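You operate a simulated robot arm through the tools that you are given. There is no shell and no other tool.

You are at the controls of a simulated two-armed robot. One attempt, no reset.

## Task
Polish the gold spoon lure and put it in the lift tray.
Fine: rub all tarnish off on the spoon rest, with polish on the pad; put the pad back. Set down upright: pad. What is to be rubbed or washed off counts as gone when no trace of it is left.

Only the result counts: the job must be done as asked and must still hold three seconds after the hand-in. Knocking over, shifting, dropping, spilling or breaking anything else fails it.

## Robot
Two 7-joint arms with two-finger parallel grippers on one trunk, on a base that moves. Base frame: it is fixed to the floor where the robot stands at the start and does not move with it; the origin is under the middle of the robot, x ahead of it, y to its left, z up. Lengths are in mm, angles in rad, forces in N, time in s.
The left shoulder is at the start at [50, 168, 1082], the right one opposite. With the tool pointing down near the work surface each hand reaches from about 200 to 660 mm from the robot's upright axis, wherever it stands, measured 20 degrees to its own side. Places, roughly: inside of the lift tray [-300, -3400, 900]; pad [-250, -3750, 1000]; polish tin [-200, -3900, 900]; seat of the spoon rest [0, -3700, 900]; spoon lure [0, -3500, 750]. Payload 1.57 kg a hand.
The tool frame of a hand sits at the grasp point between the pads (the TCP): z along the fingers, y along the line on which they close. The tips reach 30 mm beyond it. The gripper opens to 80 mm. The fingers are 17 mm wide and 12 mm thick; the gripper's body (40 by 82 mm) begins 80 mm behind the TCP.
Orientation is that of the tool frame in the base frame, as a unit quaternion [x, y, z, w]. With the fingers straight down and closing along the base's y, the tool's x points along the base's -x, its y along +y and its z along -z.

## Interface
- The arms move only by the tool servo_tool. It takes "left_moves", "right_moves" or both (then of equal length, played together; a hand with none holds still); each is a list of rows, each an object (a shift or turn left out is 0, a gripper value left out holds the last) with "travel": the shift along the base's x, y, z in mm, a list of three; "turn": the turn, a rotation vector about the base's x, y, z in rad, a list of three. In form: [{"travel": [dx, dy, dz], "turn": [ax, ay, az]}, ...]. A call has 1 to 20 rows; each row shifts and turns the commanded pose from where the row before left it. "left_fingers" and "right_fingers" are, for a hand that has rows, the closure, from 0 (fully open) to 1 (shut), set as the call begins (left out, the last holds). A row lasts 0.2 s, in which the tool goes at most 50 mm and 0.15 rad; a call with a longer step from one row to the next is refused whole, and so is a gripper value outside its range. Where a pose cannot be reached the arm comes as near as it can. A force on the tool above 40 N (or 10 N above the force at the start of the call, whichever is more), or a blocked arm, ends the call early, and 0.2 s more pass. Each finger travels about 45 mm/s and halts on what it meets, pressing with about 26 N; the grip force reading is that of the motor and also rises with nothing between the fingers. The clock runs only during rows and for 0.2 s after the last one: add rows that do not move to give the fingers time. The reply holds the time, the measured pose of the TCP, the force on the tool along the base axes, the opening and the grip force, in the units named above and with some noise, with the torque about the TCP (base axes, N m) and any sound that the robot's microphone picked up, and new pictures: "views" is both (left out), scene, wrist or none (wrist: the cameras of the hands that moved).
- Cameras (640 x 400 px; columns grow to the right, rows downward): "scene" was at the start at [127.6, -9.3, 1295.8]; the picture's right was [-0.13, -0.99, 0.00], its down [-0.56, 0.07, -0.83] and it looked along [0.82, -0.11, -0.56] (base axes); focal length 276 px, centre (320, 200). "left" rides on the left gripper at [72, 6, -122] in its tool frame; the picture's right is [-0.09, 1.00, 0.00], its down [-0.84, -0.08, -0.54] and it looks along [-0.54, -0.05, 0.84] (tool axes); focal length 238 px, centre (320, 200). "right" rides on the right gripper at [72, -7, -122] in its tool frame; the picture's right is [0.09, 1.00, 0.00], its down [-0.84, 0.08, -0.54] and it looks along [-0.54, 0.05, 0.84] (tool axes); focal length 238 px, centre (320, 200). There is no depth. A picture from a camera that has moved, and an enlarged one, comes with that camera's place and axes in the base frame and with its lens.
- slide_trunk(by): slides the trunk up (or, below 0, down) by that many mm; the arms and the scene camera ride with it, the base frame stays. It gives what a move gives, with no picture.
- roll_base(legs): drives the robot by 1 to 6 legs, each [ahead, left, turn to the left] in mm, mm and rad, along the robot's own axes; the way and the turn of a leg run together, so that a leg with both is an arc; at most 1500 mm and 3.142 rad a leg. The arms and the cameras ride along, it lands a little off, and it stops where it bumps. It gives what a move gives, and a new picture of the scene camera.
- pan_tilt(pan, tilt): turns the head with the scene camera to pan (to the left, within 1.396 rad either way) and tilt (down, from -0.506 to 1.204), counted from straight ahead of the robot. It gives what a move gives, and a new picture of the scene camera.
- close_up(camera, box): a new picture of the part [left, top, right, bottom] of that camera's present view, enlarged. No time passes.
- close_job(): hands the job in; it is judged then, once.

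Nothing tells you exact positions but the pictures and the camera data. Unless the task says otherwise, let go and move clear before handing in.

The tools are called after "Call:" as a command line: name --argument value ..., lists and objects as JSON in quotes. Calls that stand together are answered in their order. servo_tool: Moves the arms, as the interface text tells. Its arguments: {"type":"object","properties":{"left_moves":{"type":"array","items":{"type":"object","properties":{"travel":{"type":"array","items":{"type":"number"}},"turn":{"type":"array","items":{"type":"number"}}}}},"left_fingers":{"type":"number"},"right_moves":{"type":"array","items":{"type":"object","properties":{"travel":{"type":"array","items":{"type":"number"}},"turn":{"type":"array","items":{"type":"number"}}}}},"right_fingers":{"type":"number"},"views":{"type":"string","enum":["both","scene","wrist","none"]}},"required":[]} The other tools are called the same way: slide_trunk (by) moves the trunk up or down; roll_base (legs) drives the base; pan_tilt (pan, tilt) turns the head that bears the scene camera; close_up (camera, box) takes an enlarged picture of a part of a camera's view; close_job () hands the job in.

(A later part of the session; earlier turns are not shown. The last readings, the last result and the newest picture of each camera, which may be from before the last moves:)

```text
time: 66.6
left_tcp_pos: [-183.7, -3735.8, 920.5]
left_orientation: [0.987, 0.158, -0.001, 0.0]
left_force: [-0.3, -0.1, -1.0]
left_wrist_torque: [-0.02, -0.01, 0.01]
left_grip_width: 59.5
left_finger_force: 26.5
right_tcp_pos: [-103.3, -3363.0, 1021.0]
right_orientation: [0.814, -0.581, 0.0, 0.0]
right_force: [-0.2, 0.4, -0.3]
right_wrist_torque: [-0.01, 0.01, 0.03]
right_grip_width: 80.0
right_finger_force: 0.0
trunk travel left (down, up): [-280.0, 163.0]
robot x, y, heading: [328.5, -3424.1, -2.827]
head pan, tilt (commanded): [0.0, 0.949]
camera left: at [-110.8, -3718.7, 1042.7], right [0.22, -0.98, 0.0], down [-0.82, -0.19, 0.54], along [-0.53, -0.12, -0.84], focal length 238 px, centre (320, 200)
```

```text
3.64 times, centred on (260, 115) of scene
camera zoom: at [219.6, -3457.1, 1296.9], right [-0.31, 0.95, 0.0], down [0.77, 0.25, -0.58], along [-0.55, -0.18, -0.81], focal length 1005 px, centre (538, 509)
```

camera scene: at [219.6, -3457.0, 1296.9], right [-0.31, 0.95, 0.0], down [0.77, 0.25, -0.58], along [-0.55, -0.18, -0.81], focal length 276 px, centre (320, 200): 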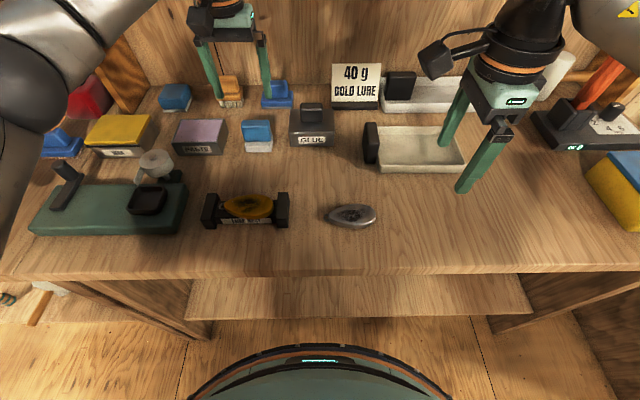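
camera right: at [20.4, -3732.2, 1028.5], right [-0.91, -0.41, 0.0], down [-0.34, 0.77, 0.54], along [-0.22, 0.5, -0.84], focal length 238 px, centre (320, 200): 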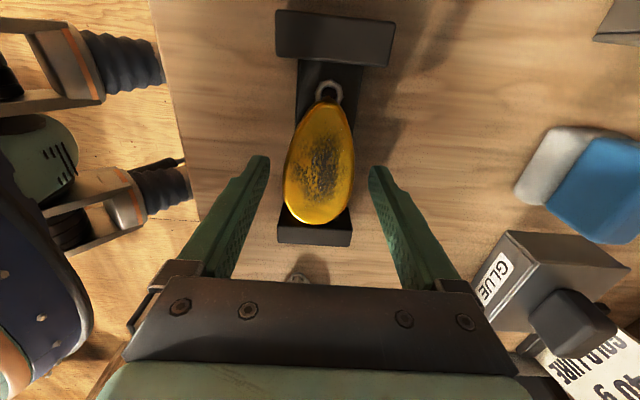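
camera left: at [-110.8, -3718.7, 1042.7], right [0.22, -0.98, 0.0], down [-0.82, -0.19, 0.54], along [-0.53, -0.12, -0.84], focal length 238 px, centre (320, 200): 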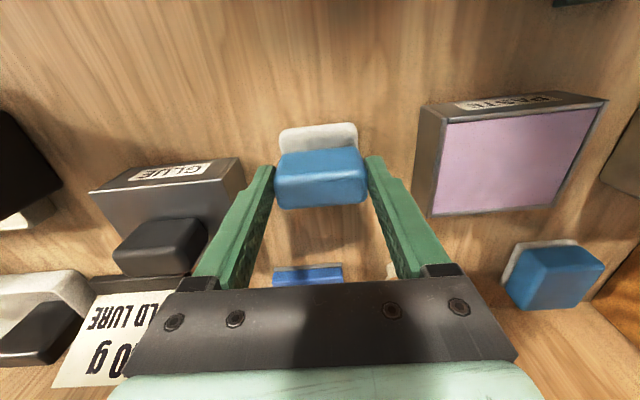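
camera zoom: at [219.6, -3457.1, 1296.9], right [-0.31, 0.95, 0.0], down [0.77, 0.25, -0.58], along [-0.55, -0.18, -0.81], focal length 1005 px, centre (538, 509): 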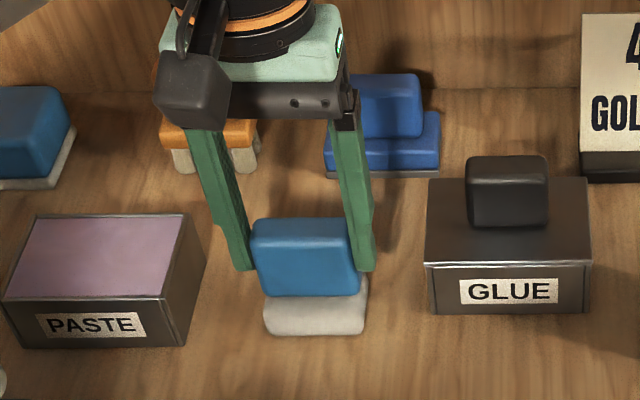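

The pad is held at 59.5 mm width. Its home is TCP (-181.5,-3735.5,920.4). I lift it and carry it over the open PASTE, whose middle I take to be about (-151,-3867) with the surface near z 884.

Call:
servo_tool --left_moves '[{"travel": [0, 0, 10]}, {"travel": [0, 0, 30]}, {"travel": [0, 0, 40]}, {"travel": [0, 0, 15]}, {"travel": [8, -33, 0]}, {"travel": [8, -33, 0]}, {"travel": [8, -33, 0]}, {"travel": [6, -32, 0]}, {"travel": [0, 0, 0]}]'

Call:
close_up --camera "left" --box '[200, 80, 440, 230]'

Call:
close_up --camera "scene" --box '[120, 60, 260, 170]'

```text
time: 68.6
left_tcp_pos: [-152.1, -3867.4, 1016.5]
left_orientation: [0.988, 0.157, -0.001, 0.001]
left_force: [-0.6, 0.2, -1.1]
left_wrist_torque: [-0.03, 0.01, -0.06]
left_grip_width: 59.4
left_finger_force: 25.8
right_tcp_pos: [-104.5, -3362.8, 1021.4]
right_orientation: [0.814, -0.581, 0.0, -0.001]
right_force: [-0.5, 0.3, 0.7]
right_wrist_torque: [0.01, 0.0, 0.0]
right_grip_width: 80.1
right_finger_force: 0.0
trunk travel left (down, up): [-280.0, 163.0]
robot x, y, heading: [323.4, -3426.2, -2.823]
head pan, tilt (commanded): [0.0, 0.949]
camera scene: at [219.6, -3457.1, 1296.9], right [-0.31, 0.95, 0.0], down [0.77, 0.25, -0.58], along [-0.55, -0.18, -0.81], focal length 276 px, centre (320, 200)
camera left: at [-80.9, -3849.8, 1137.9], right [0.22, -0.98, 0.0], down [-0.82, -0.18, 0.54], along [-0.53, -0.12, -0.84], focal length 238 px, centre (320, 200)
```

scene: 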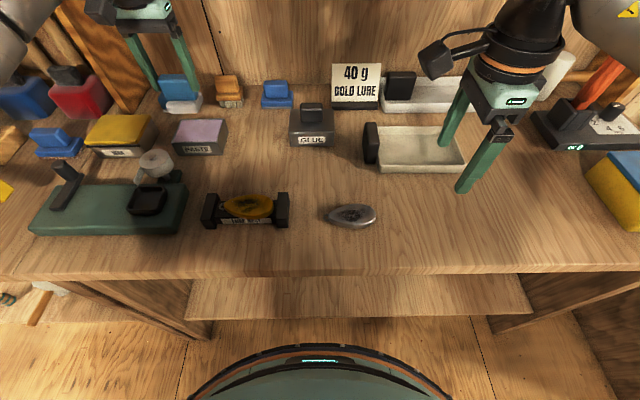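
left: 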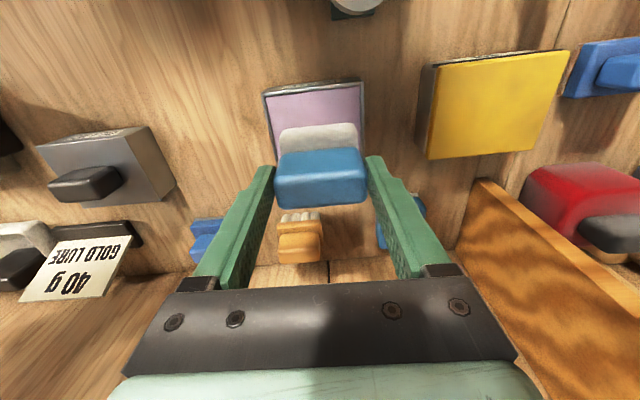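

```text
2.67 times, centred on (320, 155) of left
camera zoom: at [-80.9, -3849.8, 1137.9], right [0.22, -0.98, 0.0], down [-0.82, -0.18, 0.54], along [-0.53, -0.12, -0.84], focal length 636 px, centre (320, 320)
```

zoom: 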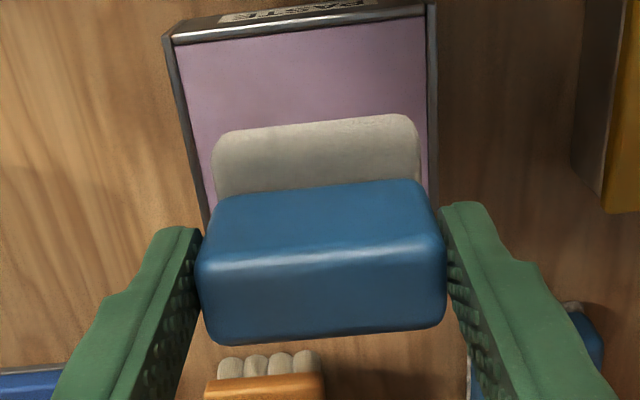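

```text
3.64 times, centred on (190, 115) of scene
camera zoom: at [219.6, -3457.1, 1296.9], right [-0.31, 0.95, 0.0], down [0.77, 0.25, -0.58], along [-0.55, -0.18, -0.81], focal length 1005 px, centre (793, 509)
```

zoom: 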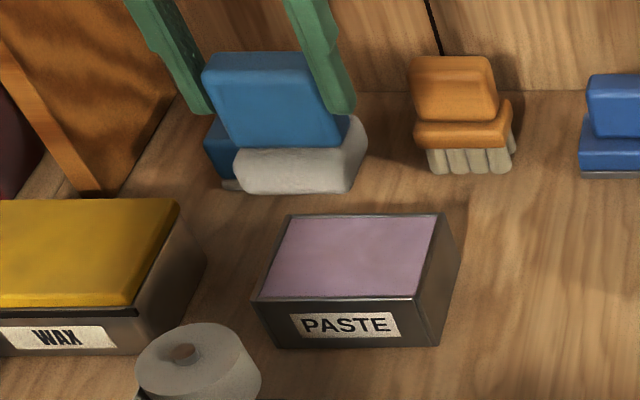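

Call:
servo_tool --left_moves '[{"travel": [-4.7, 3.3, -10]}, {"travel": [0, 0, -20]}, {"travel": [0, 0, -15]}, {"travel": [0, 0, -8]}, {"travel": [0, 0, 0]}]' --views "none"

Call:
close_up --camera "scene" --box '[140, 60, 260, 170]'

Call:
close_up --camera "left" --box '[200, 80, 440, 230]'

```text
time: 69.8
left_tcp_pos: [-156.7, -3862.4, 963.3]
left_orientation: [0.988, 0.157, -0.001, 0.001]
left_force: [-0.6, 0.7, -1.5]
left_wrist_torque: [-0.01, -0.02, -0.03]
left_grip_width: 59.2
left_finger_force: 25.8
right_tcp_pos: [-103.6, -3362.3, 1021.7]
right_orientation: [0.813, -0.582, -0.001, 0.0]
right_force: [-0.7, 0.3, 0.6]
right_wrist_torque: [-0.02, -0.05, -0.01]
right_grip_width: 80.1
right_finger_force: 0.1
trunk travel left (down, up): [-280.0, 163.0]
robot x, y, heading: [326.6, -3422.6, -2.827]
head pan, tilt (commanded): [0.0, 0.949]
```

```text
3.64 times, centred on (200, 115) of scene
camera zoom: at [219.6, -3457.2, 1296.9], right [-0.31, 0.95, 0.0], down [0.77, 0.25, -0.58], along [-0.55, -0.18, -0.81], focal length 1005 px, centre (756, 509)
```

zoom: 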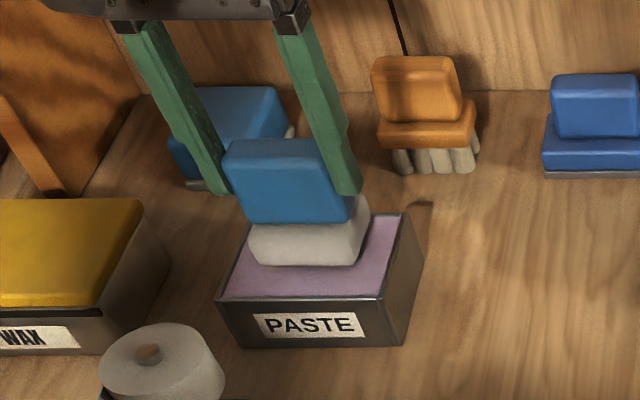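

```text
2.67 times, centred on (320, 155) of left
camera zoom: at [-85.3, -3846.1, 1084.7], right [0.22, -0.98, 0.0], down [-0.82, -0.19, 0.54], along [-0.53, -0.12, -0.84], focal length 636 px, centre (320, 320)
```

zoom: 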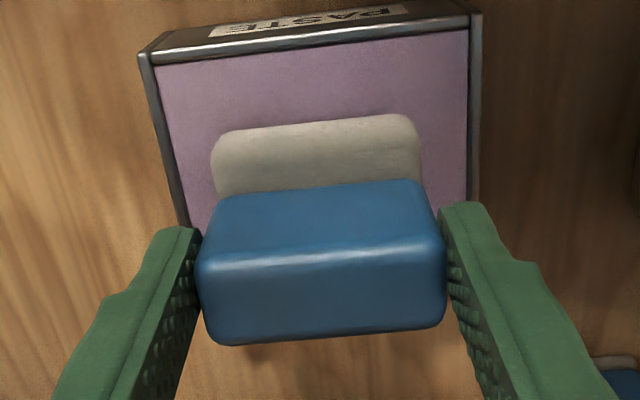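

Call:
servo_tool --left_moves '[{"travel": [0, 0, -4]}, {"travel": [0, 0, -3]}, {"travel": [0, 0, 0]}]' --views "none"

Call:
servo_tool --left_moves '[{"travel": [0, 0, -3]}, {"travel": [0, 0, 0]}]' --views "none"

Call:
close_up --camera "scene" --box '[140, 60, 260, 170]'

```text
time: 70.6
left_tcp_pos: [-156.7, -3863.1, 960.0]
left_orientation: [0.988, 0.157, -0.004, 0.0]
left_force: [1.3, -3.0, 25.7]
left_wrist_torque: [-0.01, -0.54, -0.07]
left_grip_width: 59.0
left_finger_force: 25.7
right_tcp_pos: [-102.7, -3362.5, 1022.5]
right_orientation: [0.814, -0.581, -0.001, 0.001]
right_force: [0.0, -0.7, -0.4]
right_wrist_torque: [-0.01, 0.02, -0.01]
right_grip_width: 79.8
right_finger_force: 0.0
trunk travel left (down, up): [-280.0, 163.0]
robot x, y, heading: [326.4, -3428.1, -2.827]
head pan, tilt (commanded): [0.0, 0.949]
```

```text
time: 71.2
left_tcp_pos: [-156.6, -3862.8, 959.5]
left_orientation: [0.987, 0.157, -0.008, 0.003]
left_force: [0.3, -7.0, 34.2]
left_wrist_torque: [-0.25, 0.02, 0.13]
left_grip_width: 59.4
left_finger_force: 25.4
right_tcp_pos: [-101.9, -3361.1, 1023.2]
right_orientation: [0.813, -0.582, -0.001, 0.002]
right_force: [0.3, -0.4, -0.8]
right_wrist_torque: [0.0, 0.01, 0.01]
right_grip_width: 80.2
right_finger_force: 0.1
trunk travel left (down, up): [-280.0, 163.0]
robot x, y, heading: [326.7, -3424.4, -2.823]
head pan, tilt (commanded): [0.0, 0.949]
```

```text
3.64 times, centred on (200, 115) of scene
camera zoom: at [222.4, -3455.4, 1297.4], right [-0.31, 0.95, 0.0], down [0.77, 0.25, -0.58], along [-0.56, -0.18, -0.81], focal length 1005 px, centre (756, 509)
```

zoom: 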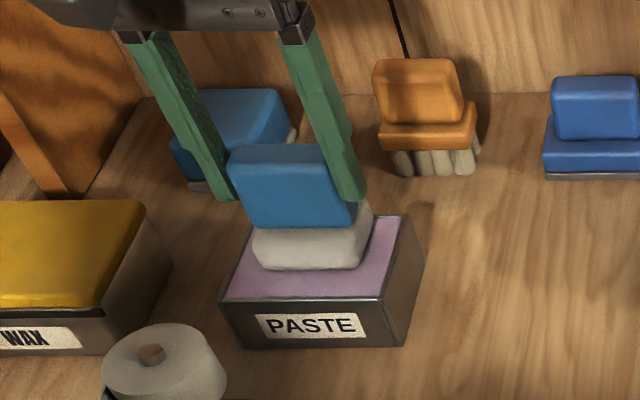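

Contact with the paste came at TCP z of about 960, pressed to 34 N. I lift the pad and look at it.

Call:
servo_tool --left_moves '[{"travel": [0, 0, 5]}, {"travel": [0, 0, 10]}, {"travel": [0, 0, 30]}, {"travel": [0, 0, 30]}, {"travel": [0, 0, 0]}]' --views "wrist"

Call:
close_up --camera "scene" --box '[140, 60, 260, 170]'

Call:
close_up --camera "left" --box '[220, 80, 420, 210]'

```text
time: 72.4
left_tcp_pos: [-156.4, -3863.6, 1026.7]
left_orientation: [0.988, 0.157, 0.0, 0.0]
left_force: [0.1, 0.0, -1.3]
left_wrist_torque: [-0.02, 0.0, -0.01]
left_grip_width: 59.1
left_finger_force: 26.7
right_tcp_pos: [-103.3, -3363.0, 1021.8]
right_orientation: [0.814, -0.581, -0.001, -0.001]
right_force: [-0.4, -0.2, -0.2]
right_wrist_torque: [0.03, -0.01, 0.03]
right_grip_width: 80.1
right_finger_force: 0.1
trunk travel left (down, up): [-280.0, 163.0]
robot x, y, heading: [331.2, -3423.0, -2.826]
head pan, tilt (commanded): [0.0, 0.949]
camera left: at [-85.1, -3845.8, 1149.4], right [0.22, -0.98, 0.0], down [-0.82, -0.19, 0.54], along [-0.53, -0.12, -0.84], focal length 238 px, centre (320, 200)
```

left: 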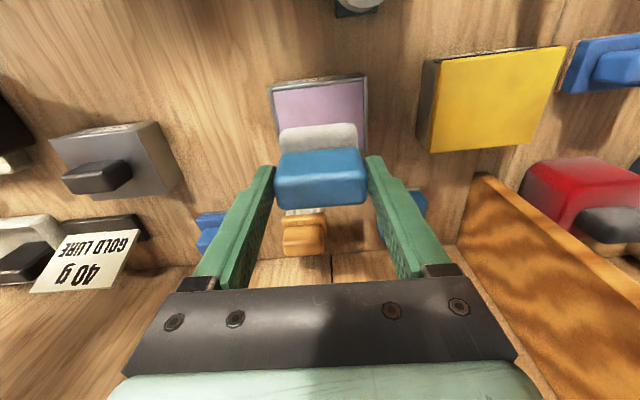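

```text
3.64 times, centred on (200, 115) of scene
camera zoom: at [219.5, -3457.3, 1296.8], right [-0.31, 0.95, 0.0], down [0.77, 0.25, -0.58], along [-0.55, -0.18, -0.81], focal length 1005 px, centre (756, 509)
```

zoom: 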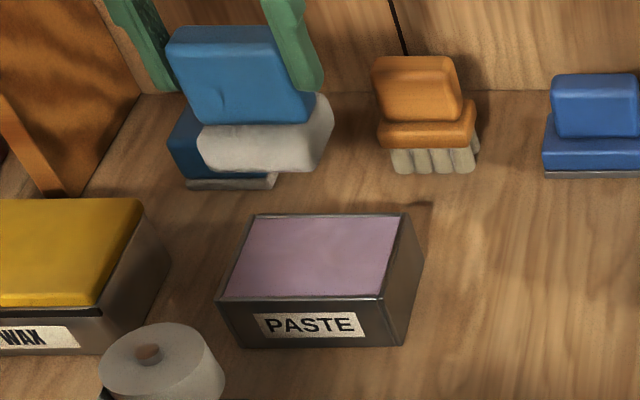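

```text
3.08 times, centred on (320, 145) of left
camera zoom: at [-85.1, -3845.8, 1149.4], right [0.22, -0.98, 0.0], down [-0.82, -0.19, 0.54], along [-0.53, -0.12, -0.84], focal length 733 px, centre (320, 369)
```

zoom: 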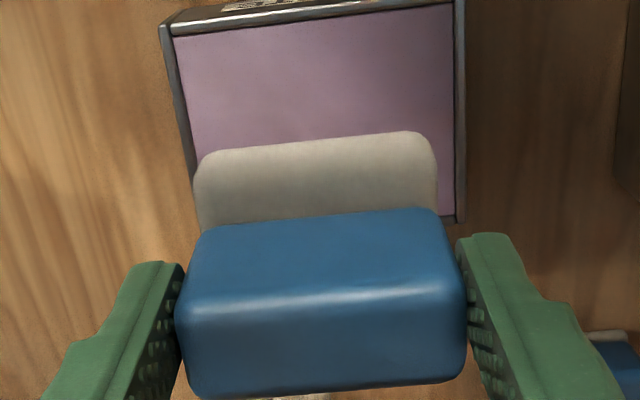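

The pad can't show its underside from here, so the rubbing will tell. I carry it over the lure on the rest, centred at about (-7,-3670).

Call:
servo_tool --left_moves '[{"travel": [0, 0, 20]}, {"travel": [25, 32, 0]}, {"travel": [25, 32, 0]}, {"travel": [25, 32, 0]}, {"travel": [25, 32, 0]}, {"travel": [25, 33, 0]}, {"travel": [24.5, 32.6, 0]}, {"travel": [0, 0, -30]}, {"travel": [0, 0, -20]}, {"travel": [0, 0, 0]}]'

Call:
close_up --camera "scene" --box '[190, 130, 310, 240]'

Call:
close_up --camera "left" --box '[200, 80, 440, 230]'

```text
time: 74.6
left_tcp_pos: [-8.2, -3669.8, 998.4]
left_orientation: [0.987, 0.158, 0.0, 0.001]
left_force: [-0.3, 0.1, -1.6]
left_wrist_torque: [-0.02, 0.0, -0.02]
left_grip_width: 59.2
left_finger_force: 26.1
right_tcp_pos: [-102.4, -3361.3, 1021.2]
right_orientation: [0.814, -0.581, -0.001, -0.001]
right_force: [0.0, 0.5, 0.2]
right_wrist_torque: [0.0, 0.0, 0.0]
right_grip_width: 79.8
right_finger_force: 0.1
trunk travel left (down, up): [-280.0, 163.0]
robot x, y, heading: [328.8, -3425.3, -2.826]
head pan, tilt (commanded): [0.0, 0.949]
camera scene: at [219.6, -3457.1, 1296.9], right [-0.31, 0.95, 0.0], down [0.77, 0.25, -0.58], along [-0.55, -0.18, -0.81], focal length 276 px, centre (320, 200)
camera left: at [64.0, -3652.7, 1119.8], right [0.22, -0.98, 0.0], down [-0.82, -0.19, 0.54], along [-0.53, -0.12, -0.84], focal length 238 px, centre (320, 200)
```

scene: 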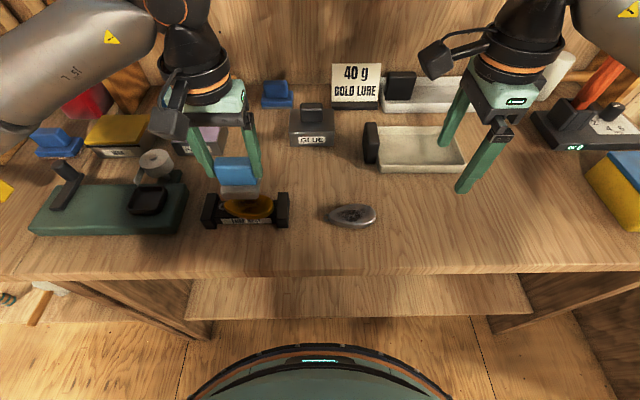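
left: 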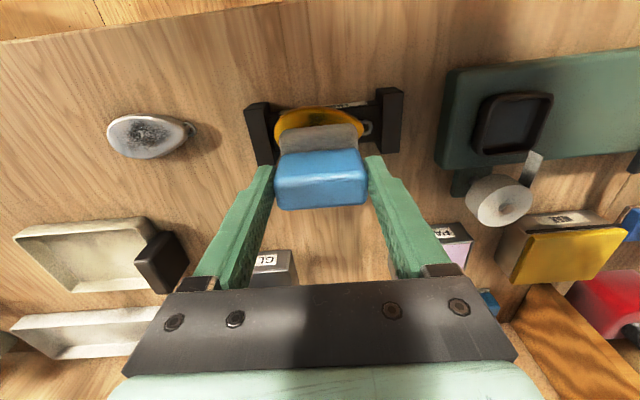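

```text
3.64 times, centred on (250, 185) of scene
camera zoom: at [219.6, -3457.1, 1296.9], right [-0.31, 0.95, 0.0], down [0.77, 0.25, -0.58], along [-0.55, -0.18, -0.81], focal length 1005 px, centre (574, 254)
```

zoom: 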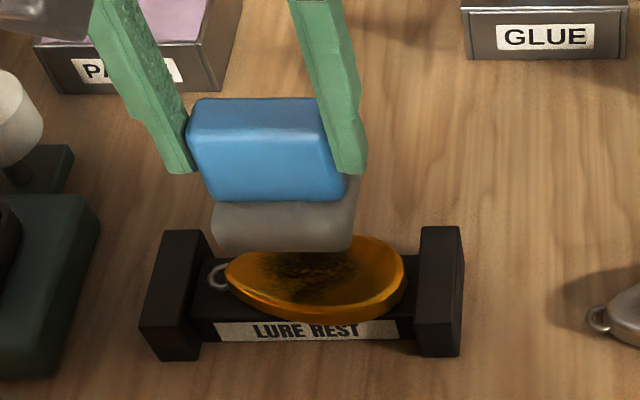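

```text
2.67 times, centred on (320, 155) of left
camera zoom: at [64.0, -3652.7, 1119.8], right [0.22, -0.98, 0.0], down [-0.82, -0.19, 0.54], along [-0.53, -0.12, -0.84], focal length 636 px, centre (320, 320)
```

zoom: 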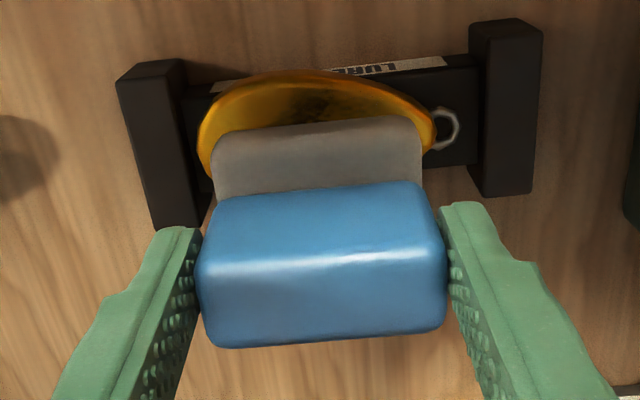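

The pad is centred over the lure. I lower it gently to contact.

Call:
servo_tool --left_moves '[{"travel": [2, 0.6, -15]}, {"travel": [0, 0, -12]}, {"travel": [0, 0, -6]}, {"travel": [0, 0, 0]}]' --views "none"

Call:
servo_tool --left_moves '[{"travel": [0, 0, -3]}, {"travel": [0, 0, 0]}]' --views "none"

Call:
close_up --camera "scene" --box '[190, 130, 310, 240]'

```text
time: 75.6
left_tcp_pos: [-6.2, -3668.5, 964.7]
left_orientation: [0.988, 0.157, -0.001, 0.0]
left_force: [0.2, 0.0, -1.7]
left_wrist_torque: [0.04, -0.02, 0.0]
left_grip_width: 59.4
left_finger_force: 25.8
right_tcp_pos: [-104.1, -3361.4, 1021.7]
right_orientation: [0.814, -0.581, -0.001, 0.0]
right_force: [-0.8, 0.0, -0.8]
right_wrist_torque: [-0.02, -0.01, 0.02]
right_grip_width: 79.8
right_finger_force: 0.0
trunk travel left (down, up): [-280.0, 163.0]
robot x, y, heading: [326.4, -3423.5, -2.826]
head pan, tilt (commanded): [0.0, 0.949]
```

```text
time: 76.2
left_tcp_pos: [-5.6, -3669.0, 961.2]
left_orientation: [0.988, 0.157, -0.001, 0.0]
left_force: [-0.8, -0.1, 0.0]
left_wrist_torque: [-0.04, -0.02, 0.03]
left_grip_width: 59.2
left_finger_force: 26.1
right_tcp_pos: [-103.7, -3362.4, 1021.0]
right_orientation: [0.814, -0.581, 0.0, 0.0]
right_force: [0.1, 0.1, 0.7]
right_wrist_torque: [0.01, -0.01, 0.0]
right_grip_width: 80.0
right_finger_force: 0.1
trunk travel left (down, up): [-280.0, 163.0]
robot x, y, heading: [324.7, -3423.6, -2.829]
head pan, tilt (commanded): [0.0, 0.949]
```

```text
3.64 times, centred on (250, 185) of scene
camera zoom: at [219.6, -3457.1, 1296.9], right [-0.31, 0.95, 0.0], down [0.77, 0.25, -0.58], along [-0.55, -0.18, -0.81], focal length 1005 px, centre (574, 254)
```

zoom: 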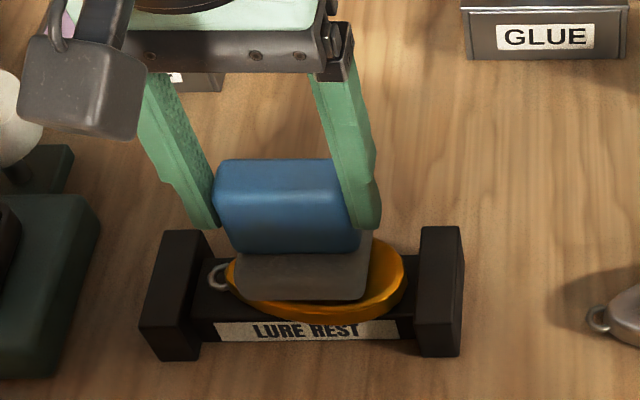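

Call:
servo_tool --left_moves '[{"travel": [0, 0, -2]}, {"travel": [0, 0, 0]}]' --views "none"

Call:
servo_tool --left_moves '[{"travel": [0, 0, -2]}, {"travel": [0, 0, 0]}]' --views "none"

```text
time: 76.8
left_tcp_pos: [-5.2, -3668.7, 960.0]
left_orientation: [0.988, 0.157, -0.001, 0.0]
left_force: [0.5, -0.4, 3.3]
left_wrist_torque: [-0.01, 0.05, 0.04]
left_grip_width: 59.4
left_finger_force: 25.9
right_tcp_pos: [-104.4, -3363.4, 1021.2]
right_orientation: [0.814, -0.581, -0.001, 0.0]
right_force: [-0.6, 0.3, -0.4]
right_wrist_torque: [-0.01, -0.01, 0.0]
right_grip_width: 80.1
right_finger_force: 0.1
trunk travel left (down, up): [-280.0, 163.0]
robot x, y, heading: [324.2, -3423.6, -2.823]
head pan, tilt (commanded): [0.0, 0.949]
```

```text
time: 77.4
left_tcp_pos: [-5.9, -3668.3, 958.5]
left_orientation: [0.987, 0.158, -0.004, 0.0]
left_force: [-0.1, -1.7, 17.5]
left_wrist_torque: [-0.23, 0.17, -0.01]
left_grip_width: 59.4
left_finger_force: 26.0
right_tcp_pos: [-103.6, -3362.0, 1023.2]
right_orientation: [0.813, -0.582, -0.001, 0.0]
right_force: [0.2, 0.3, 0.2]
right_wrist_torque: [-0.03, 0.02, 0.0]
right_grip_width: 80.1
right_finger_force: 0.0
trunk travel left (down, up): [-280.0, 163.0]
robot x, y, heading: [323.1, -3419.1, -2.824]
head pan, tilt (commanded): [0.0, 0.949]
```

Call:
servo_tool --left_moves '[{"travel": [0, 0, 1]}, {"travel": [1.55, -4.76, 0]}, {"travel": [1.55, -4.76, 0]}, {"travel": [0, 0, 0]}]' --views "none"

Call:
close_up --camera "scene" --box '[190, 130, 310, 240]'

```text
time: 78.4
left_tcp_pos: [-0.8, -3676.5, 959.3]
left_orientation: [0.988, 0.157, -0.001, 0.001]
left_force: [-1.1, 5.8, 13.9]
left_wrist_torque: [0.36, 0.35, -0.11]
left_grip_width: 59.4
left_finger_force: 26.0
right_tcp_pos: [-103.3, -3361.2, 1020.4]
right_orientation: [0.814, -0.581, 0.001, 0.001]
right_force: [-0.7, -0.2, 0.6]
right_wrist_torque: [0.0, 0.03, 0.0]
right_grip_width: 79.8
right_finger_force: 0.1
trunk travel left (down, up): [-280.0, 163.0]
robot x, y, heading: [324.0, -3426.6, -2.827]
head pan, tilt (commanded): [0.0, 0.949]
```

```text
3.64 times, centred on (250, 185) of scene
camera zoom: at [220.3, -3455.9, 1297.0], right [-0.31, 0.95, 0.0], down [0.77, 0.25, -0.58], along [-0.55, -0.18, -0.81], focal length 1005 px, centre (574, 254)
```

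zoom: 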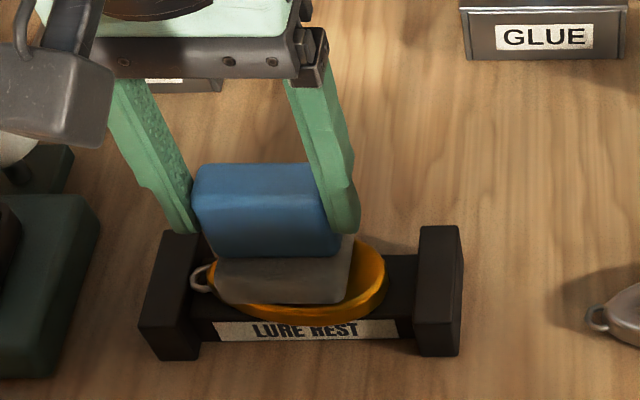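

The lure slides along with the pad until it meets an end block. So I use long strokes along its length, so the pad slips over it at each block.

Call:
servo_tool --left_moves '[{"travel": [1.86, -5.7, 0]}, {"travel": [1.86, -5.7, 0]}, {"travel": [-1.86, 5.7, 0]}, {"travel": [-1.86, 5.7, 0]}, {"travel": [-1.86, 5.7, 0]}, {"travel": [-1.86, 5.7, 0]}, {"travel": [-1.86, 5.7, 0]}, {"travel": [-1.86, 5.7, 0]}, {"travel": [-1.86, 5.7, 0]}, {"travel": [-1.86, 5.7, 0]}, {"travel": [0, 0, 0]}]' --views "none"

Call:
close_up --camera "scene" --box '[190, 130, 310, 240]'

Call:
close_up --camera "left" --box '[200, 80, 440, 230]'

```text
time: 80.8
left_tcp_pos: [-12.5, -3644.5, 959.6]
left_orientation: [0.988, 0.157, -0.001, -0.001]
left_force: [2.8, -6.5, 16.9]
left_wrist_torque: [-0.59, 0.0, 0.08]
left_grip_width: 59.2
left_finger_force: 25.4
right_tcp_pos: [-102.8, -3362.6, 1023.3]
right_orientation: [0.813, -0.582, -0.002, 0.0]
right_force: [0.4, 0.1, 0.6]
right_wrist_torque: [0.0, -0.01, 0.02]
right_grip_width: 80.0
right_finger_force: 0.1
trunk travel left (down, up): [-280.0, 163.0]
robot x, y, heading: [325.9, -3423.0, -2.824]
head pan, tilt (commanded): [0.0, 0.949]
```

```text
3.64 times, centred on (250, 185) of scene
camera zoom: at [220.9, -3457.1, 1297.0], right [-0.31, 0.95, 0.0], down [0.77, 0.25, -0.58], along [-0.55, -0.18, -0.81], focal length 1005 px, centre (574, 254)
```

zoom: 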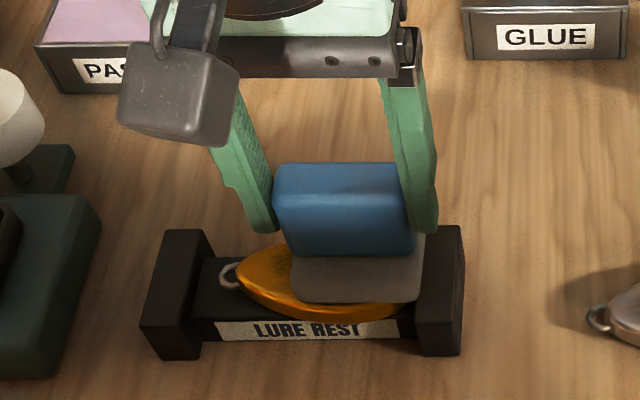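

```text
2.67 times, centred on (320, 155) of left
camera zoom: at [58.8, -3627.5, 1081.1], right [0.22, -0.98, 0.0], down [-0.82, -0.19, 0.54], along [-0.53, -0.12, -0.84], focal length 636 px, centre (320, 320)
```

zoom: 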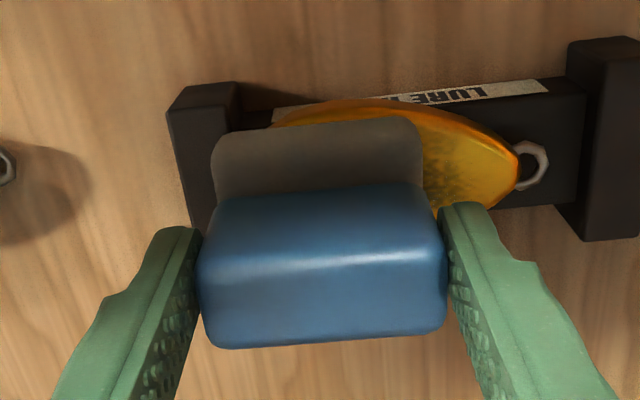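

Call:
servo_tool --left_moves '[{"travel": [2.48, -7.6, 0]}, {"travel": [2.48, -7.6, 0]}, {"travel": [2.48, -7.6, 0]}, {"travel": [2.48, -7.6, 0]}, {"travel": [2.48, -7.6, 0]}, {"travel": [2.48, -7.6, 0]}, {"travel": [-2.48, 7.6, 0]}, {"travel": [-2.48, 7.6, 0]}, {"travel": [-2.48, 7.6, 0]}, {"travel": [-2.48, 7.6, 0]}, {"travel": [-2.48, 7.6, 0]}, {"travel": [-2.48, 7.6, 0]}, {"travel": [2.48, -7.6, 0]}, {"travel": [2.48, -7.6, 0]}, {"travel": [2.48, -7.6, 0]}, {"travel": [2.48, -7.6, 0]}, {"travel": [2.48, -7.6, 0]}, {"travel": [2.48, -7.6, 0]}, {"travel": [0, 0, 0]}]' --views "none"

Call:
close_up --camera "scene" --box '[190, 130, 310, 240]'

Call:
close_up --camera "left" --box '[200, 80, 440, 230]'

```text
time: 84.8
left_tcp_pos: [1.5, -3690.3, 959.2]
left_orientation: [0.987, 0.158, -0.001, 0.001]
left_force: [-2.0, 3.2, 8.2]
left_wrist_torque: [0.3, 0.16, 0.01]
left_grip_width: 59.3
left_finger_force: 25.8
right_tcp_pos: [-103.9, -3363.4, 1021.6]
right_orientation: [0.814, -0.581, 0.0, 0.001]
right_force: [-0.1, 0.4, 0.1]
right_wrist_torque: [0.01, -0.02, 0.02]
right_grip_width: 80.0
right_finger_force: 0.1
trunk travel left (down, up): [-280.0, 163.0]
robot x, y, heading: [326.9, -3425.1, -2.826]
head pan, tilt (commanded): [0.0, 0.949]
```

```text
3.64 times, centred on (250, 185) of scene
camera zoom: at [220.0, -3456.5, 1296.9], right [-0.31, 0.95, 0.0], down [0.77, 0.25, -0.58], along [-0.55, -0.18, -0.81], focal length 1005 px, centre (574, 254)
```

zoom: 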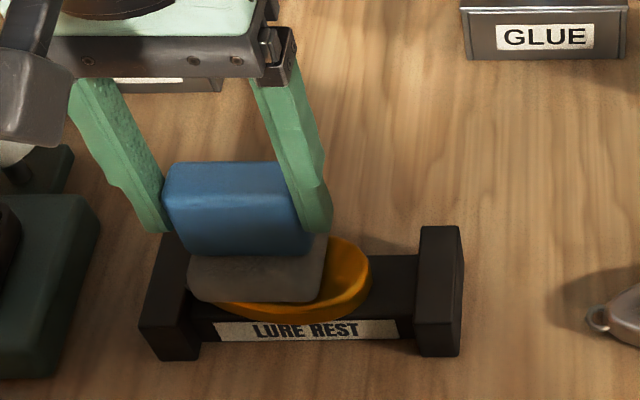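

```text
2.67 times, centred on (320, 155) of left
camera zoom: at [73.0, -3673.0, 1081.1], right [0.22, -0.98, 0.0], down [-0.82, -0.18, 0.54], along [-0.53, -0.12, -0.84], focal length 636 px, centre (320, 320)
```

zoom: 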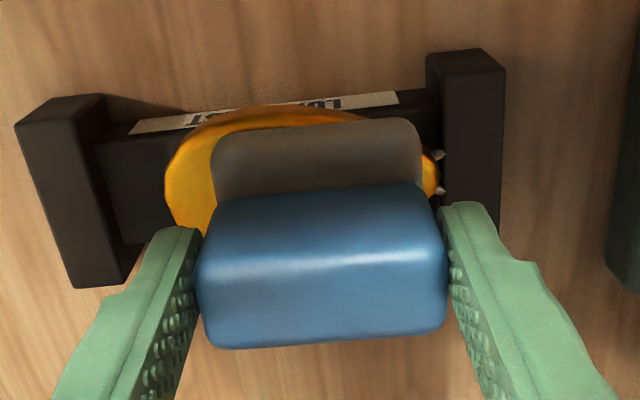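

Call:
servo_tool --left_moves '[{"travel": [0, 0, 6]}, {"travel": [0, 0, 30]}, {"travel": [-20, -6, 20]}, {"travel": [-20, -6, 0]}, {"travel": [0, 0, 0]}]' --views "none"

Call:
close_up --camera "scene" --box '[200, 170, 300, 235]'

Call:
close_up --camera "left" --box '[220, 60, 440, 200]'

```text
time: 86.0
left_tcp_pos: [-39.1, -3701.0, 1014.6]
left_orientation: [0.987, 0.158, -0.001, 0.001]
left_force: [-0.6, 0.3, -0.5]
left_wrist_torque: [0.01, -0.01, 0.02]
left_grip_width: 59.1
left_finger_force: 25.2
right_tcp_pos: [-104.5, -3362.7, 1021.0]
right_orientation: [0.813, -0.582, 0.0, -0.001]
right_force: [0.1, -0.2, -0.6]
right_wrist_torque: [0.0, 0.01, -0.01]
right_grip_width: 80.3
right_finger_force: 0.0
trunk travel left (down, up): [-280.0, 163.0]
robot x, y, heading: [324.3, -3424.4, -2.825]
head pan, tilt (commanded): [0.0, 0.949]
```

```text
6.15 times, centred on (250, 202) of scene
camera zoom: at [219.7, -3457.1, 1296.9], right [-0.31, 0.95, 0.0], down [0.77, 0.25, -0.58], along [-0.55, -0.18, -0.81], focal length 1700 px, centre (751, 185)
```

zoom: 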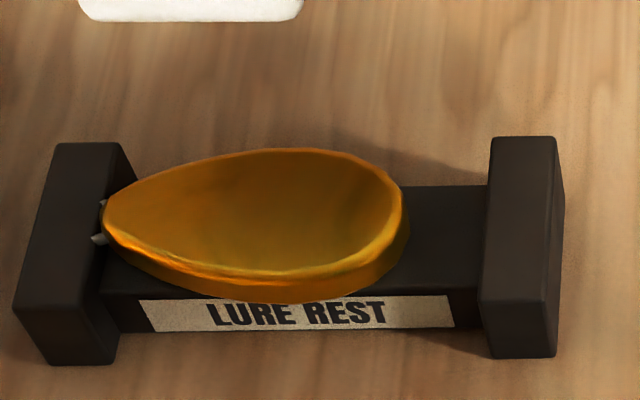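

```text
2.86 times, centred on (330, 130) of left
camera zoom: at [32.5, -3685.2, 1136.4], right [0.22, -0.98, 0.0], down [-0.82, -0.19, 0.54], along [-0.53, -0.12, -0.84], focal length 681 px, centre (291, 400)
```

zoom: 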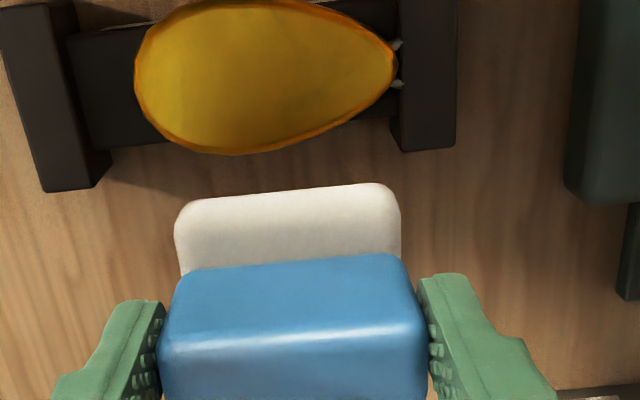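

The top now looks clean gold. I look closer for any trace left.

Call:
close_up --camera "scene" --box '[212, 188, 270, 224]'

Call:
close_up --camera "left" --box '[255, 50, 375, 125]'

```text
11.03 times, centred on (241, 206) of scene
camera zoom: at [219.7, -3457.1, 1296.9], right [-0.31, 0.95, 0.0], down [0.77, 0.25, -0.58], along [-0.55, -0.18, -0.81], focal length 3048 px, centre (1192, 134)
```

zoom: 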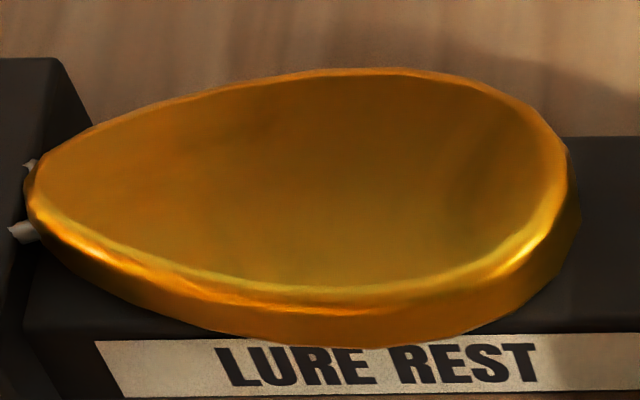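

```text
5.33 times, centred on (315, 88) of left
camera zoom: at [32.5, -3685.2, 1136.4], right [0.22, -0.98, 0.0], down [-0.82, -0.19, 0.54], along [-0.53, -0.12, -0.84], focal length 1271 px, centre (347, 800)
```

zoom: 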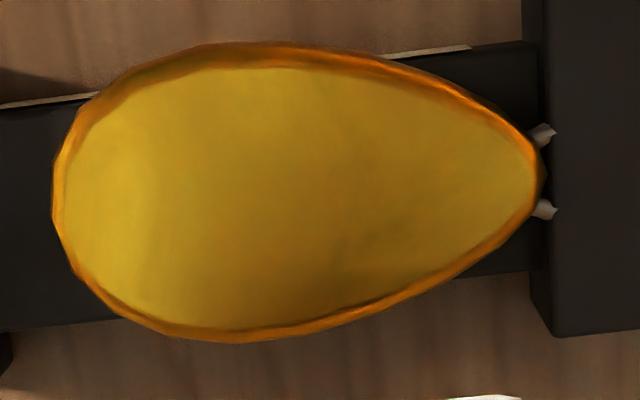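

Nearly spotless, with perhaps a faint shade toward the back edge. I rub again with the pad offset to the near side, then to the far side, to be thorough.

Call:
servo_tool --left_moves '[{"travel": [22, 10, 0]}, {"travel": [22.5, 10, 0]}, {"travel": [0, 0, -35]}, {"travel": [0, 0, -13]}, {"travel": [0, 0, -4]}, {"travel": [0, 0, -3]}, {"travel": [0, 0, 0]}]' --views "none"

Call:
close_up --camera "left" --box '[200, 60, 440, 210]'

```text
time: 87.6
left_tcp_pos: [5.6, -3682.4, 959.6]
left_orientation: [0.987, 0.158, -0.001, 0.0]
left_force: [-0.2, -0.3, -0.8]
left_wrist_torque: [0.03, 0.02, -0.02]
left_grip_width: 59.2
left_finger_force: 25.9
right_tcp_pos: [-103.7, -3362.7, 1021.8]
right_orientation: [0.814, -0.582, 0.0, -0.001]
right_force: [0.5, 0.0, -0.3]
right_wrist_torque: [0.02, -0.02, -0.03]
right_grip_width: 79.9
right_finger_force: 0.1
trunk travel left (down, up): [-280.0, 163.0]
robot x, y, heading: [329.7, -3425.5, -2.826]
head pan, tilt (commanded): [0.0, 0.949]
```

```text
2.67 times, centred on (320, 135) of left
camera zoom: at [77.0, -3665.1, 1081.2], right [0.22, -0.98, 0.0], down [-0.82, -0.19, 0.54], along [-0.53, -0.12, -0.84], focal length 636 px, centre (320, 373)
```

zoom: 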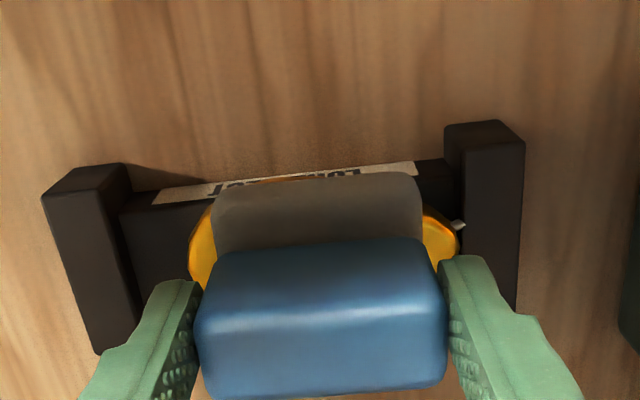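

Call:
servo_tool --left_moves '[{"travel": [0, 0, -1.2]}, {"travel": [0, 0, 0]}]' --views "none"

```text
time: 88.2
left_tcp_pos: [5.3, -3680.8, 959.3]
left_orientation: [0.987, 0.158, -0.001, -0.001]
left_force: [0.6, -0.5, 5.4]
left_wrist_torque: [-0.11, 0.01, 0.0]
left_grip_width: 59.2
left_finger_force: 26.0
right_tcp_pos: [-103.2, -3362.7, 1022.7]
right_orientation: [0.813, -0.582, -0.002, 0.0]
right_force: [-0.1, -0.2, 0.5]
right_wrist_torque: [-0.03, -0.01, 0.04]
right_grip_width: 80.0
right_finger_force: 0.0
trunk travel left (down, up): [-280.0, 163.0]
robot x, y, heading: [329.0, -3422.5, -2.826]
head pan, tilt (commanded): [0.0, 0.949]
```

Call:
servo_tool --left_moves '[{"travel": [2.17, -6.65, -0.6]}, {"travel": [2.17, -6.65, 0]}, {"travel": [-2.17, 6.65, 0]}, {"travel": [-2.17, 6.65, 0]}, {"travel": [-2.17, 6.65, 0]}, {"travel": [-2.17, 6.65, 0]}, {"travel": [-2.17, 6.65, 0]}, {"travel": [-2.17, 6.65, 0]}, {"travel": [-2.17, 6.65, 0]}, {"travel": [-2.17, 6.65, 0]}, {"travel": [2.17, -6.65, 0]}, {"travel": [2.17, -6.65, 0]}, {"travel": [2.17, -6.65, 0]}, {"travel": [2.17, -6.65, 0]}, {"travel": [2.17, -6.65, 0]}, {"travel": [2.17, -6.65, 0]}, {"travel": [2.17, -6.65, 0]}, {"travel": [2.17, -6.65, 0]}, {"travel": [0, 0, 0]}]' --views "none"

Call:
close_up --camera "scene" --box '[190, 130, 310, 240]'

Call:
close_up --camera "left" --box '[200, 60, 440, 210]'

```text
time: 92.2
left_tcp_pos: [10.7, -3694.4, 957.9]
left_orientation: [0.988, 0.157, -0.001, 0.001]
left_force: [-2.1, 7.9, 17.2]
left_wrist_torque: [0.66, 0.2, -0.07]
left_grip_width: 59.5
left_finger_force: 26.1
right_tcp_pos: [-103.6, -3360.9, 1021.2]
right_orientation: [0.814, -0.581, -0.001, 0.001]
right_force: [-1.2, 0.0, 0.1]
right_wrist_torque: [0.0, 0.03, 0.02]
right_grip_width: 80.0
right_finger_force: 0.1
trunk travel left (down, up): [-280.0, 163.0]
robot x, y, heading: [327.8, -3424.8, -2.826]
head pan, tilt (commanded): [0.0, 0.949]
```

```text
3.64 times, centred on (250, 185) of scene
camera zoom: at [220.4, -3455.6, 1297.0], right [-0.31, 0.95, 0.0], down [0.77, 0.25, -0.58], along [-0.55, -0.18, -0.81], focal length 1005 px, centre (574, 254)
```

zoom: 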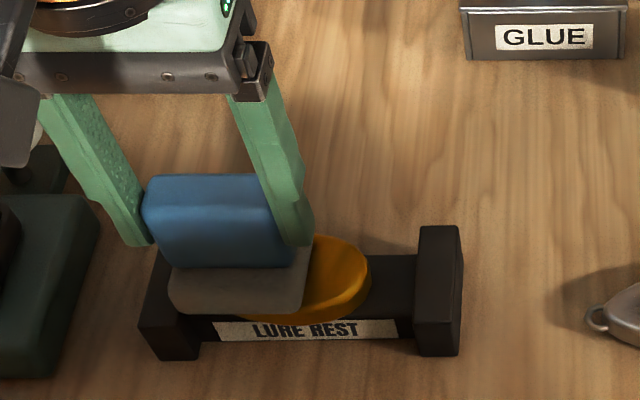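

```text
2.67 times, centred on (320, 135) of left
camera zoom: at [82.2, -3677.5, 1080.4], right [0.22, -0.98, 0.0], down [-0.82, -0.18, 0.54], along [-0.53, -0.12, -0.84], focal length 636 px, centre (320, 373)
```

zoom: 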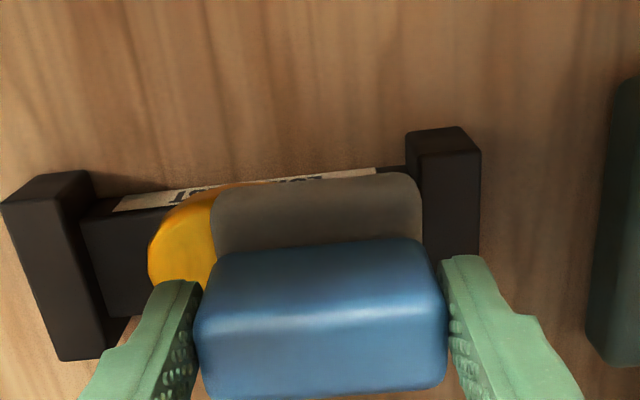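

Call:
servo_tool --left_moves '[{"travel": [0, 0, 8]}, {"travel": [-18.7, 9, 2]}, {"travel": [0, 0, -7]}, {"travel": [0, 0, -2]}, {"travel": [0, 0, 0]}]' --views "none"

```text
time: 93.4
left_tcp_pos: [-7.7, -3686.6, 958.3]
left_orientation: [0.988, 0.157, -0.001, 0.001]
left_force: [0.5, -0.1, 0.3]
left_wrist_torque: [-0.05, -0.08, 0.0]
left_grip_width: 59.3
left_finger_force: 25.9
right_tcp_pos: [-104.7, -3362.3, 1021.1]
right_orientation: [0.813, -0.582, -0.001, -0.001]
right_force: [0.4, -0.4, -0.4]
right_wrist_torque: [0.01, -0.02, -0.01]
right_grip_width: 79.7
right_finger_force: 0.0
trunk travel left (down, up): [-280.0, 163.0]
robot x, y, heading: [326.2, -3425.5, -2.822]
head pan, tilt (commanded): [0.0, 0.949]
```

Call:
servo_tool --left_moves '[{"travel": [2.17, -6.65, -1.4]}, {"travel": [2.17, -6.65, 0]}, {"travel": [-2.17, 6.65, 0]}, {"travel": [-2.17, 6.65, 0]}, {"travel": [-2.17, 6.65, 0]}, {"travel": [-2.17, 6.65, 0]}, {"travel": [-2.17, 6.65, 0]}, {"travel": [-2.17, 6.65, 0]}, {"travel": [-2.17, 6.65, 0]}, {"travel": [-2.17, 6.65, 0]}, {"travel": [2.17, -6.65, 0]}, {"travel": [2.17, -6.65, 0]}, {"travel": [2.17, -6.65, 0]}, {"travel": [2.17, -6.65, 0]}, {"travel": [2.17, -6.65, 0]}, {"travel": [2.17, -6.65, 0]}, {"travel": [2.17, -6.65, 0]}, {"travel": [0, 0, 0]}]' --views "none"

Call:
close_up --camera "scene" --box '[190, 130, 310, 240]'

```text
time: 97.2
left_tcp_pos: [-5.2, -3694.0, 957.9]
left_orientation: [0.987, 0.158, 0.0, 0.001]
left_force: [-2.3, 4.3, 12.4]
left_wrist_torque: [0.45, 0.11, 0.0]
left_grip_width: 58.9
left_finger_force: 25.5
right_tcp_pos: [-104.2, -3362.1, 1021.1]
right_orientation: [0.814, -0.581, -0.001, 0.0]
right_force: [0.4, -0.4, -0.9]
right_wrist_torque: [0.02, 0.02, 0.02]
right_grip_width: 80.1
right_finger_force: 0.0
trunk travel left (down, up): [-280.0, 163.0]
robot x, y, heading: [328.2, -3422.3, -2.826]
head pan, tilt (commanded): [0.0, 0.949]
```

```text
3.64 times, centred on (250, 185) of scene
camera zoom: at [220.1, -3456.2, 1297.0], right [-0.31, 0.95, 0.0], down [0.77, 0.25, -0.58], along [-0.55, -0.18, -0.81], focal length 1005 px, centre (574, 254)
```

zoom: 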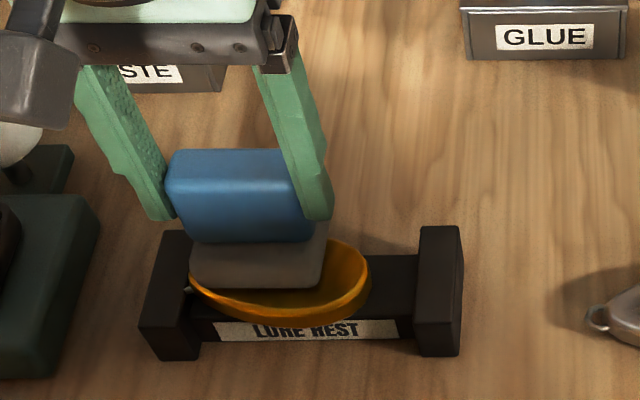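

Call:
servo_tool --left_moves '[{"travel": [0, 0, 6]}, {"travel": [0, 0, 30]}, {"travel": [-20, -6, 25]}, {"travel": [-40, -12, 0]}, {"travel": [-38, -12, 0]}, {"travel": [0, 0, 0]}]' --views "none"

Call:
close_up --camera "scene" --box '[212, 188, 270, 224]'

Call:
close_up --camera "left" --box '[250, 0, 400, 100]'

```text
time: 98.6
left_tcp_pos: [-105.3, -3721.1, 1018.6]
left_orientation: [0.988, 0.157, -0.001, 0.0]
left_force: [0.2, 0.4, -0.2]
left_wrist_torque: [0.03, 0.0, -0.02]
left_grip_width: 59.2
left_finger_force: 25.5
right_tcp_pos: [-102.5, -3362.7, 1022.7]
right_orientation: [0.814, -0.581, -0.001, 0.0]
right_force: [0.5, 0.4, -0.5]
right_wrist_torque: [-0.06, -0.01, 0.03]
right_grip_width: 80.0
right_finger_force: 0.0
trunk travel left (down, up): [-280.0, 163.0]
robot x, y, heading: [327.9, -3424.6, -2.826]
head pan, tilt (commanded): [0.0, 0.949]
```

```text
11.03 times, centred on (241, 206) of scene
camera zoom: at [219.7, -3457.2, 1296.9], right [-0.31, 0.95, 0.0], down [0.77, 0.25, -0.58], along [-0.55, -0.18, -0.81], focal length 3048 px, centre (1192, 134)
```

zoom: 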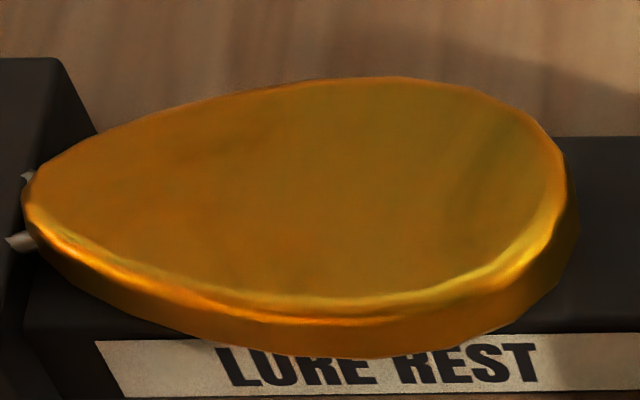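

```text
4.00 times, centred on (325, 50) of left
camera zoom: at [-33.8, -3705.4, 1140.5], right [0.22, -0.98, 0.0], down [-0.82, -0.18, 0.54], along [-0.53, -0.12, -0.84], focal length 953 px, centre (300, 800)
```

zoom: 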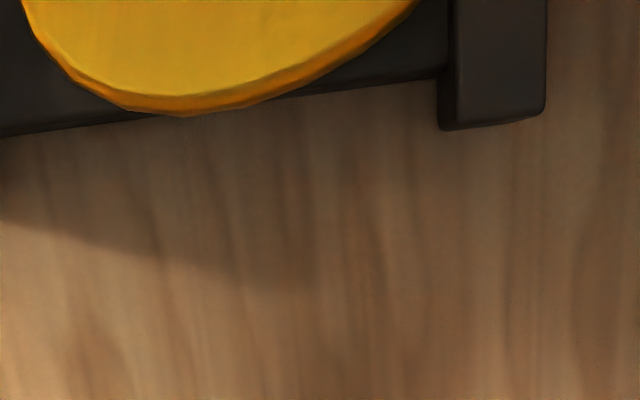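

The top is spotless now. I take the pad back to its home spot.

Call:
servo_tool --left_moves '[{"travel": [-38, -7.2, 0]}, {"travel": [-38.2, -7.2, 0]}, {"travel": [0, 0, -30]}, {"travel": [0, 0, -30]}, {"travel": [0, 0, -20]}, {"travel": [0, 0, -12]}, {"travel": [0, 0, 0]}]' --views "wrist"

Call:
close_up --camera "scene" --box '[200, 60, 320, 170]'

```text
time: 100.2
left_tcp_pos: [-180.2, -3736.6, 926.6]
left_orientation: [0.987, 0.158, -0.001, 0.0]
left_force: [0.2, -0.9, -0.9]
left_wrist_torque: [-0.01, 0.02, 0.03]
left_grip_width: 59.3
left_finger_force: 26.1
right_tcp_pos: [-103.3, -3362.5, 1021.7]
right_orientation: [0.814, -0.581, -0.001, 0.0]
right_force: [-0.2, 1.5, 0.6]
right_wrist_torque: [-0.01, -0.01, -0.03]
right_grip_width: 79.8
right_finger_force: 0.1
trunk travel left (down, up): [-280.0, 163.0]
robot x, y, heading: [328.7, -3427.1, -2.82]
head pan, tilt (commanded): [0.0, 0.949]
camera left: at [-108.5, -3720.5, 1047.5], right [0.22, -0.98, 0.0], down [-0.82, -0.19, 0.54], along [-0.53, -0.12, -0.84], focal length 238 px, centre (320, 200)
```

left: 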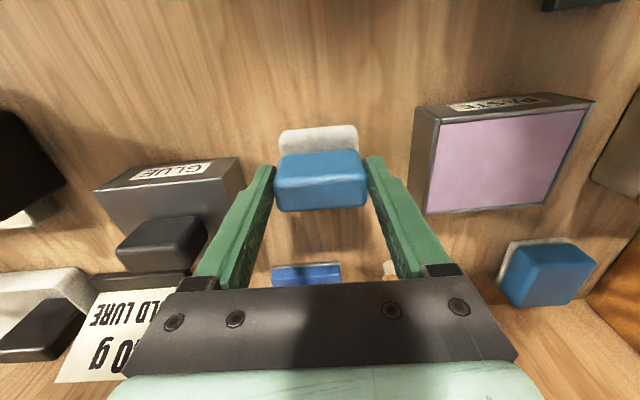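

```text
3.64 times, centred on (260, 115) of scene
camera zoom: at [219.6, -3457.1, 1296.9], right [-0.31, 0.95, 0.0], down [0.77, 0.25, -0.58], along [-0.55, -0.18, -0.81], focal length 1005 px, centre (538, 509)
```

zoom: 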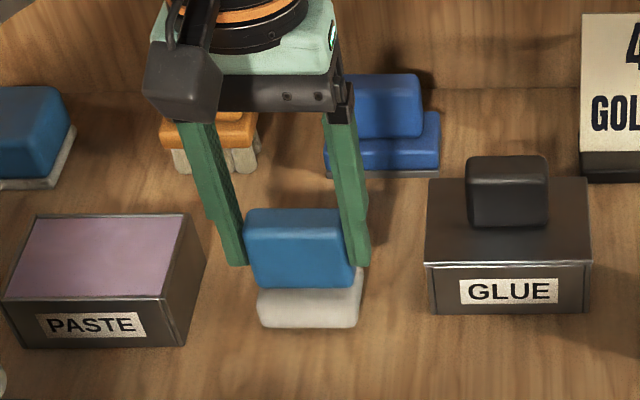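

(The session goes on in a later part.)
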